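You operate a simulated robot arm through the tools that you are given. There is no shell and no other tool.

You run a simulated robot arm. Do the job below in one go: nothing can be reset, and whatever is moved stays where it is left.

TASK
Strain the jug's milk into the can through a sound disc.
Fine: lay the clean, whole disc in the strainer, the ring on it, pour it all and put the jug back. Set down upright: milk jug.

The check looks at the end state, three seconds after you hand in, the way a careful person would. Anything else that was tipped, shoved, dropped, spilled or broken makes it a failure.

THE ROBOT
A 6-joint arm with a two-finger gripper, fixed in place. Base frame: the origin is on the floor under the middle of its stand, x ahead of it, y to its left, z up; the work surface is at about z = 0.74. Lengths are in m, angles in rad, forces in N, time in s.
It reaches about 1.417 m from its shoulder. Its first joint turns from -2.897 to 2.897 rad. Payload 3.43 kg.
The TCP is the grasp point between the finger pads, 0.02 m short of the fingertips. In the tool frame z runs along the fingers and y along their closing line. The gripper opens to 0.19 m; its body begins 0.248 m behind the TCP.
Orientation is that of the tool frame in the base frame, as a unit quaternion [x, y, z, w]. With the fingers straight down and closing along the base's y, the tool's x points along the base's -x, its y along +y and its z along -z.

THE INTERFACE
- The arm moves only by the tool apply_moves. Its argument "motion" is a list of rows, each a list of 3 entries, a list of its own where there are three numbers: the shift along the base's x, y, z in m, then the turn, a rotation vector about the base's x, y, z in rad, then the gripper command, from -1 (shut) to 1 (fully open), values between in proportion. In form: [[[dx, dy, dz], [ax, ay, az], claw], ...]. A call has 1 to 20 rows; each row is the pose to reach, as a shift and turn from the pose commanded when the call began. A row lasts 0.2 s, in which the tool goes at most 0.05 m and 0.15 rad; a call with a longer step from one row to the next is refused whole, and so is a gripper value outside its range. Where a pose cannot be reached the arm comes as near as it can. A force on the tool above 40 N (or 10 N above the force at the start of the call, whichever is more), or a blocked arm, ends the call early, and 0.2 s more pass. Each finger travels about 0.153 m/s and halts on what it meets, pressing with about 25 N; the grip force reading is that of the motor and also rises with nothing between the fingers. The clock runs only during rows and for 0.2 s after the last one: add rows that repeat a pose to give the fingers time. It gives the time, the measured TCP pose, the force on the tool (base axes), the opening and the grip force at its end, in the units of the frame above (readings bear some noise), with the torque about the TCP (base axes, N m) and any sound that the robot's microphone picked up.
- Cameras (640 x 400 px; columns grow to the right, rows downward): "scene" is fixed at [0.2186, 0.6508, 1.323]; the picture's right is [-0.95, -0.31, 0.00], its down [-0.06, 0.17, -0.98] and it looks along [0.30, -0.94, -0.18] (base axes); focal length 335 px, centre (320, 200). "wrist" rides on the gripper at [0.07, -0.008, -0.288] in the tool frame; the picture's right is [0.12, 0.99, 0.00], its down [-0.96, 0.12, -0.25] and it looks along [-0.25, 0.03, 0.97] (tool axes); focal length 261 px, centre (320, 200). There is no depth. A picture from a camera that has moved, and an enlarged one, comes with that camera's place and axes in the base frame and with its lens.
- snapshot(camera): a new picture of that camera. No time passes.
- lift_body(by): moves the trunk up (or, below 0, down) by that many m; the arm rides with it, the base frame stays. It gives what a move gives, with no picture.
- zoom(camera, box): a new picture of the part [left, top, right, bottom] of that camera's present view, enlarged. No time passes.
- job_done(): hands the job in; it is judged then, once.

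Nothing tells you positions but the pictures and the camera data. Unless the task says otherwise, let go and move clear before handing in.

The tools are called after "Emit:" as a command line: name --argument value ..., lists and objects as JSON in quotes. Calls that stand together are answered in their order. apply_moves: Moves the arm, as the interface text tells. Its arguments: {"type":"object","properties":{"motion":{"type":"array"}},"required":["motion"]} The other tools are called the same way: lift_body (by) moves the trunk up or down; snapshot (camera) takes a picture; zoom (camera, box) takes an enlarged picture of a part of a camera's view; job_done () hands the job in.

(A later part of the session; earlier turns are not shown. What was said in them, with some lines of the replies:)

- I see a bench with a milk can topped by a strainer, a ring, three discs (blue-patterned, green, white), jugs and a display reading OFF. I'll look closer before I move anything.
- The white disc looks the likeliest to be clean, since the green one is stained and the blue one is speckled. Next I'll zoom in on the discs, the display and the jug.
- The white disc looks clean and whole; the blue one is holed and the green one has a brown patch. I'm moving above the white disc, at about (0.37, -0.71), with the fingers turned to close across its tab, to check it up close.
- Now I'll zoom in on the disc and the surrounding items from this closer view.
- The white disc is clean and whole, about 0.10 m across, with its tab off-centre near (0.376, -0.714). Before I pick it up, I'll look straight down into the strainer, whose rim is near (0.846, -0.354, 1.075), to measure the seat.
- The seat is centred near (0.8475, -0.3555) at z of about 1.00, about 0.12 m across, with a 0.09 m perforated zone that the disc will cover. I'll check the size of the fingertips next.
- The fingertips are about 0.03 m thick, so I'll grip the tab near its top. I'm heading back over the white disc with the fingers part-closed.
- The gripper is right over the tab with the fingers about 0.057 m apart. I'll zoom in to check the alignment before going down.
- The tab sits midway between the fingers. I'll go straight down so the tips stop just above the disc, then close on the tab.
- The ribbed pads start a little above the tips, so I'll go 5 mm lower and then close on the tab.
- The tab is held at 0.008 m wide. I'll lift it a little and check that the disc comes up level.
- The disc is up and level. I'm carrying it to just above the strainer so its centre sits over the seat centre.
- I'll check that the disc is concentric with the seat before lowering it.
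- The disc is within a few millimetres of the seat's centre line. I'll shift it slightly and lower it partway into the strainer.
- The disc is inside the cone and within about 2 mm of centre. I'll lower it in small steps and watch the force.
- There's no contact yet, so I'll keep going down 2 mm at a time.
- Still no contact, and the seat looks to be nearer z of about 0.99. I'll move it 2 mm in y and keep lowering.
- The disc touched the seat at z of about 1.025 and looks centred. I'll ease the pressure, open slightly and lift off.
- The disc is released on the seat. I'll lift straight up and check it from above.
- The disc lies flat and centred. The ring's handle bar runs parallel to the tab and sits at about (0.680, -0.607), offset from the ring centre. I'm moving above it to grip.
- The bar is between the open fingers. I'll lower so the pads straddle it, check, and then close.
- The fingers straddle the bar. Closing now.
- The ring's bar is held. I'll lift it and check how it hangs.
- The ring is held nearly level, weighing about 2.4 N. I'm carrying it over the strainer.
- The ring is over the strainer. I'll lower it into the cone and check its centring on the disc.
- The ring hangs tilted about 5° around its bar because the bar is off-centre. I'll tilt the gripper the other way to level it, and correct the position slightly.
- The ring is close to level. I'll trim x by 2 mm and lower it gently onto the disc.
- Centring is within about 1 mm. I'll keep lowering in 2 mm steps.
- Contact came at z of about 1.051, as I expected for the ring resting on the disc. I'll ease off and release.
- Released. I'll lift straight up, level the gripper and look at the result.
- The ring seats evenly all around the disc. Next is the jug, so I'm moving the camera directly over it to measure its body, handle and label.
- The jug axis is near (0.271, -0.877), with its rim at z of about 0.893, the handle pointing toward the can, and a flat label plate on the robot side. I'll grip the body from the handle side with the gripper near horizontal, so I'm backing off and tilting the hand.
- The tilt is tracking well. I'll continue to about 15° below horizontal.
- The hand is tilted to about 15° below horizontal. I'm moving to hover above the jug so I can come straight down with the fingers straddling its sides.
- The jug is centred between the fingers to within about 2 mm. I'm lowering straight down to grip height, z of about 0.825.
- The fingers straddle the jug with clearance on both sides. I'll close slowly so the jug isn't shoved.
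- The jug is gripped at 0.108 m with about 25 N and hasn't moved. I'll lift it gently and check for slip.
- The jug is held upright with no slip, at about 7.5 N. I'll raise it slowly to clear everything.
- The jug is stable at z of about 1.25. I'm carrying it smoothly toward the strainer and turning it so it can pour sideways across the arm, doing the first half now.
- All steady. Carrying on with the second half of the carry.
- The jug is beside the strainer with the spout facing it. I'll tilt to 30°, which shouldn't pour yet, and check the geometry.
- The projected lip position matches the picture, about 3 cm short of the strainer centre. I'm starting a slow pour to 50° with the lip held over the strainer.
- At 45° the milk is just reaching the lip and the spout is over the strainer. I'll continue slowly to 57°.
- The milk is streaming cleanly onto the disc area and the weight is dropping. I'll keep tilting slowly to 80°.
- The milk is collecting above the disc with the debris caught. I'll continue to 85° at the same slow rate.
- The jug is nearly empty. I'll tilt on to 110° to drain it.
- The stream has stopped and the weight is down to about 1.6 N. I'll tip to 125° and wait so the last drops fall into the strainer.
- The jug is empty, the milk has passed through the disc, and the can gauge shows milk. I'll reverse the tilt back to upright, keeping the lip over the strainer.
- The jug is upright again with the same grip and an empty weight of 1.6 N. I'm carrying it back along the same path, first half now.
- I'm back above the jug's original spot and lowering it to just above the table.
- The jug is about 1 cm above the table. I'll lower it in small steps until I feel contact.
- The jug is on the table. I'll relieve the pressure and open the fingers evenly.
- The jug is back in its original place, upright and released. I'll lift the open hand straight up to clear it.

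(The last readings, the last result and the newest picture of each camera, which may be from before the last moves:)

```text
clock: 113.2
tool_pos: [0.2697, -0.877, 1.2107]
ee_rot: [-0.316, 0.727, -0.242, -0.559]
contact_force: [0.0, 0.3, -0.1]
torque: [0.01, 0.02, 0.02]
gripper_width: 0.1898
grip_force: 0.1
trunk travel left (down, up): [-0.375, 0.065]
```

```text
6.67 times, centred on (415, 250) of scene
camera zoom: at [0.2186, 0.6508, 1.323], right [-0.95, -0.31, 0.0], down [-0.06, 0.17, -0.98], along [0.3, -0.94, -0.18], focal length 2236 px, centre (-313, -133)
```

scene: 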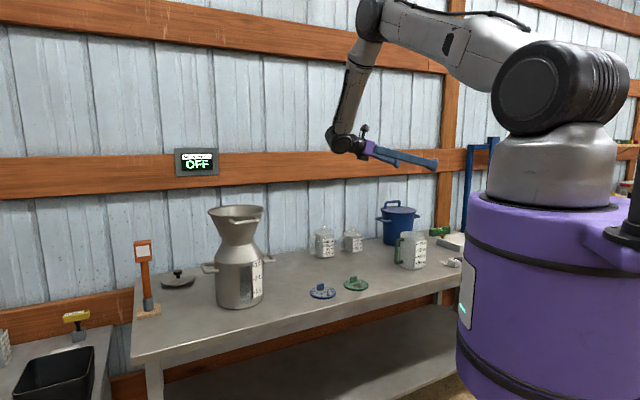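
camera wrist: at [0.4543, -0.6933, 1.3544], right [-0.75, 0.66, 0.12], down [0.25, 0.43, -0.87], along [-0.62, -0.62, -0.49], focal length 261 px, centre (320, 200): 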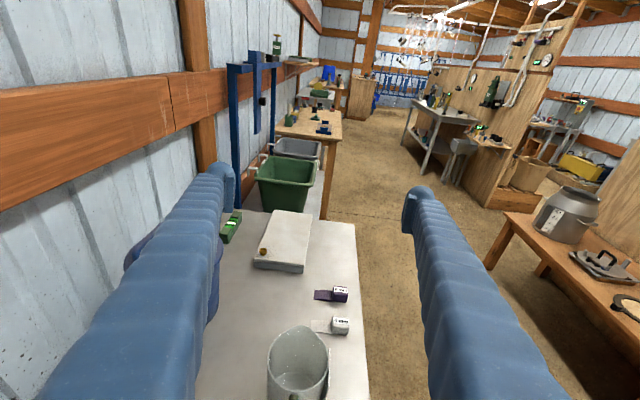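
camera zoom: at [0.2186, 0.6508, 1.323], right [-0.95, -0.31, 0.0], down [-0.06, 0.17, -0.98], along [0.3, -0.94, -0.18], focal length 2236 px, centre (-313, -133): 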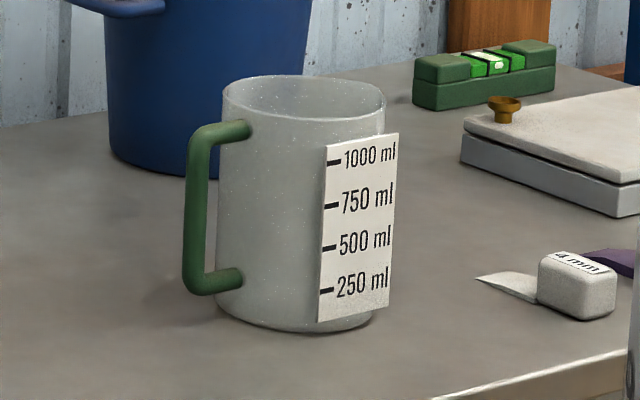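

The jug is empty and upright at its original place. I'll check the can gauge, then look down into the strainer.

Emit:
zoom --camera "scene" --box '[225, 250, 275, 310]'

Emit:
apply_moves --motion '[[[0.02, 0.02, 0.01], [0.05, -0.047, 0], 1], [[0.05, 0.05, 0.02], [0.15, -0.1405, 0], 1], [[0.08, 0.08, 0.03], [0.25, -0.234, 0], 1], [[0.11, 0.11, 0.04], [0.35, -0.328, 0], 1], [[0.14, 0.14, 0.05], [0.45, -0.4216, 0], 1], [[0.17, 0.17, 0.06], [0.55, -0.515, 0], 1], [[0.2, 0.2, 0.06], [0.65, -0.609, 0], 1], [[0.23, 0.23, 0.06], [0.75, -0.703, 0], 0.8], [[0.26, 0.26, 0.06], [0.85, -0.796, 0], 0.6], [[0.29, 0.29, 0.06], [0.92, -0.862, 0], 0.4], [[0.32, 0.32, 0.06], [0.9556, -0.8954, 0], 0.2], [[0.35, 0.35, 0.06], [0.9556, -0.8954, 0], 0], [[0.38, 0.38, 0.06], [0.9556, -0.8954, 0], 0], [[0.41, 0.41, 0.06], [0.9556, -0.8954, 0], 0], [[0.44, 0.44, 0.06], [0.9556, -0.8954, 0], 0], [[0.46, 0.46, 0.06], [0.9556, -0.8954, 0], 0], [[0.46, 0.46, 0.06], [0.9556, -0.8954, 0], 0]]'

Emit:
snapshot --camera "wrist"

Emit:
snapshot --camera "scene"

```text
6.67 times, centred on (250, 280) of scene
camera zoom: at [0.2186, 0.6508, 1.323], right [-0.95, -0.31, 0.0], down [-0.06, 0.17, -0.98], along [0.3, -0.94, -0.18], focal length 2236 px, centre (787, -333)
```

zoom: 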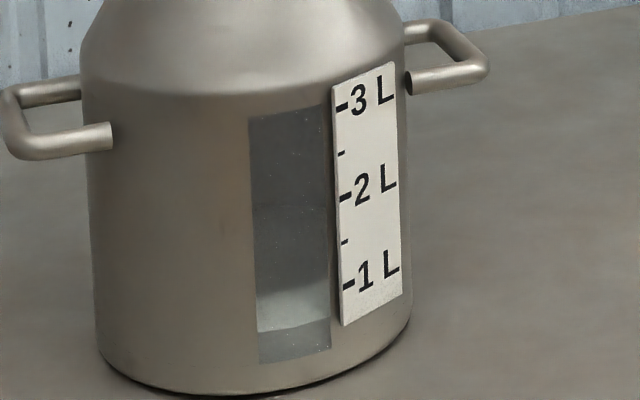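

```text
clock: 116.8
tool_pos: [0.7299, -0.4177, 1.2694]
ee_rot: [-0.398, 0.917, 0.0, -0.001]
contact_force: [0.7, -0.2, 0.2]
torque: [-0.05, -0.03, 0.0]
gripper_width: 0.095
grip_force: 0.0
trunk travel left (down, up): [-0.375, 0.065]
```

```text
taken
camera wrist: at [0.6898, -0.4742, 1.5589], right [-0.81, 0.59, 0.0], down [0.57, 0.78, 0.25], along [0.15, 0.2, -0.97], focal length 261 px, centre (320, 200)
```

wrist: 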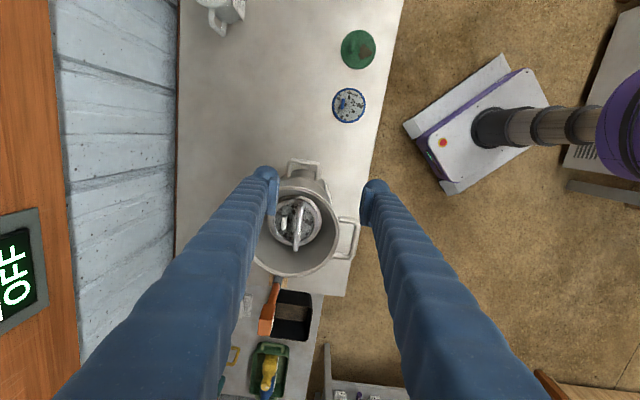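

```text
taken
```

scene: 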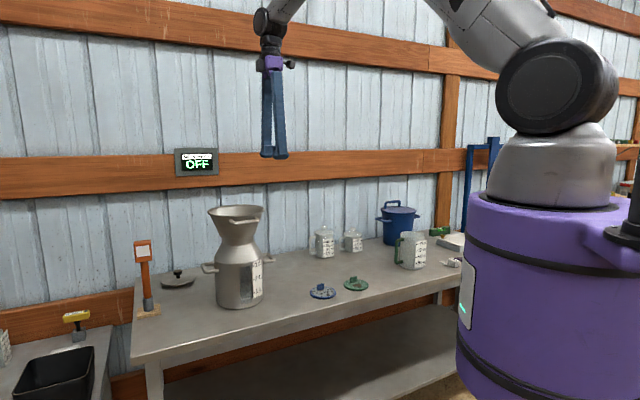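

Emit:
zoom --camera "wrist" --box '[250, 180, 350, 280]'

Emit:
zoom --camera "wrist" --box '[180, 0, 400, 140]'

Emit:
zoom --camera "scene" --box '[120, 190, 300, 320]'

```text
4.00 times, centred on (300, 230) of wrist
camera zoom: at [0.6898, -0.4742, 1.5589], right [-0.81, 0.59, 0.0], down [0.57, 0.78, 0.25], along [0.15, 0.2, -0.97], focal length 1043 px, centre (400, 80)
```

zoom: 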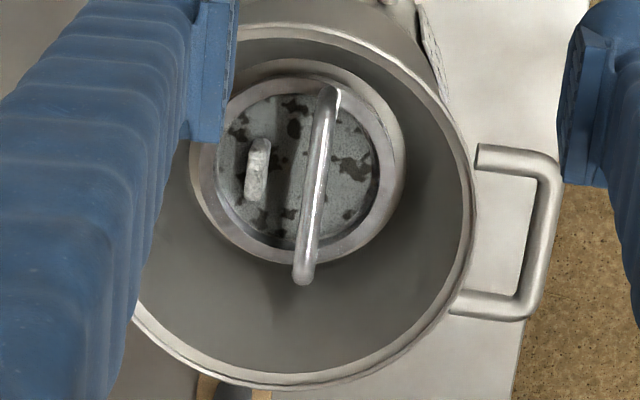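

```text
2.86 times, centred on (290, 70) of wrist
camera zoom: at [0.6898, -0.4742, 1.5589], right [-0.81, 0.59, 0.0], down [0.57, 0.78, 0.25], along [0.15, 0.2, -0.97], focal length 745 px, centre (406, 571)
```

zoom: 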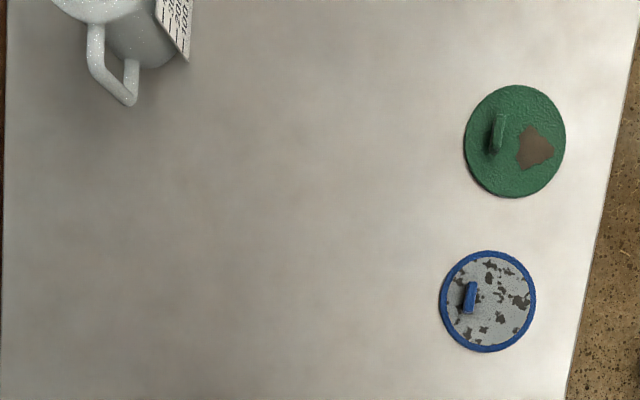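

```text
3.08 times, centred on (210, 255) of scene
camera zoom: at [0.2186, 0.6508, 1.323], right [-0.95, -0.31, 0.0], down [-0.06, 0.17, -0.98], along [0.3, -0.94, -0.18], focal length 1032 px, centre (658, 31)
```

zoom: 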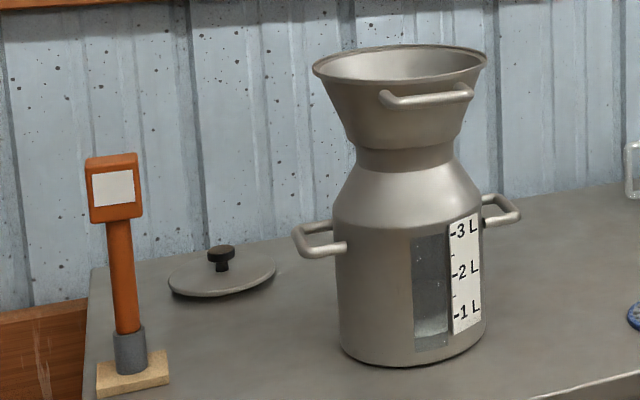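

Everything checks out:
- **Strainer:** the white disc and ring are seated, and the debris is caught on top.
- **Milk:** it's in the can, and I can see no spill.
- **Jug:** it stands empty and upright in its original place.
- **Arm:** it's clear of everything, so I'm handing in.

Emit:
job_done

```text
The job is handed in.
```

The milk is strained into the can through the clean white disc, and I've handed the job in. I haven't seen the result of the check.

- **Disc:** I used the white one. The blue disc had holes and the green one had a brown patch, so I left both where they were.
- **Strainer:** The disc lies flat and centred on the seat with the ring evenly on top of it. The dark debris from the milk was caught on the disc.
- **Pour:** I tipped the jug to 125° and waited until the stream had stopped. The weight in the gripper dropped from about 7.4 N to 1.6 N, which I took as the empty jug. The gauge on the can now shows milk, at roughly 0.6 L.
- **Jug:** It is back in its original spot, upright and released.

In the final pictures I saw no spills, and nothing else had been tipped or moved. The arm was clear of everything when I handed in.
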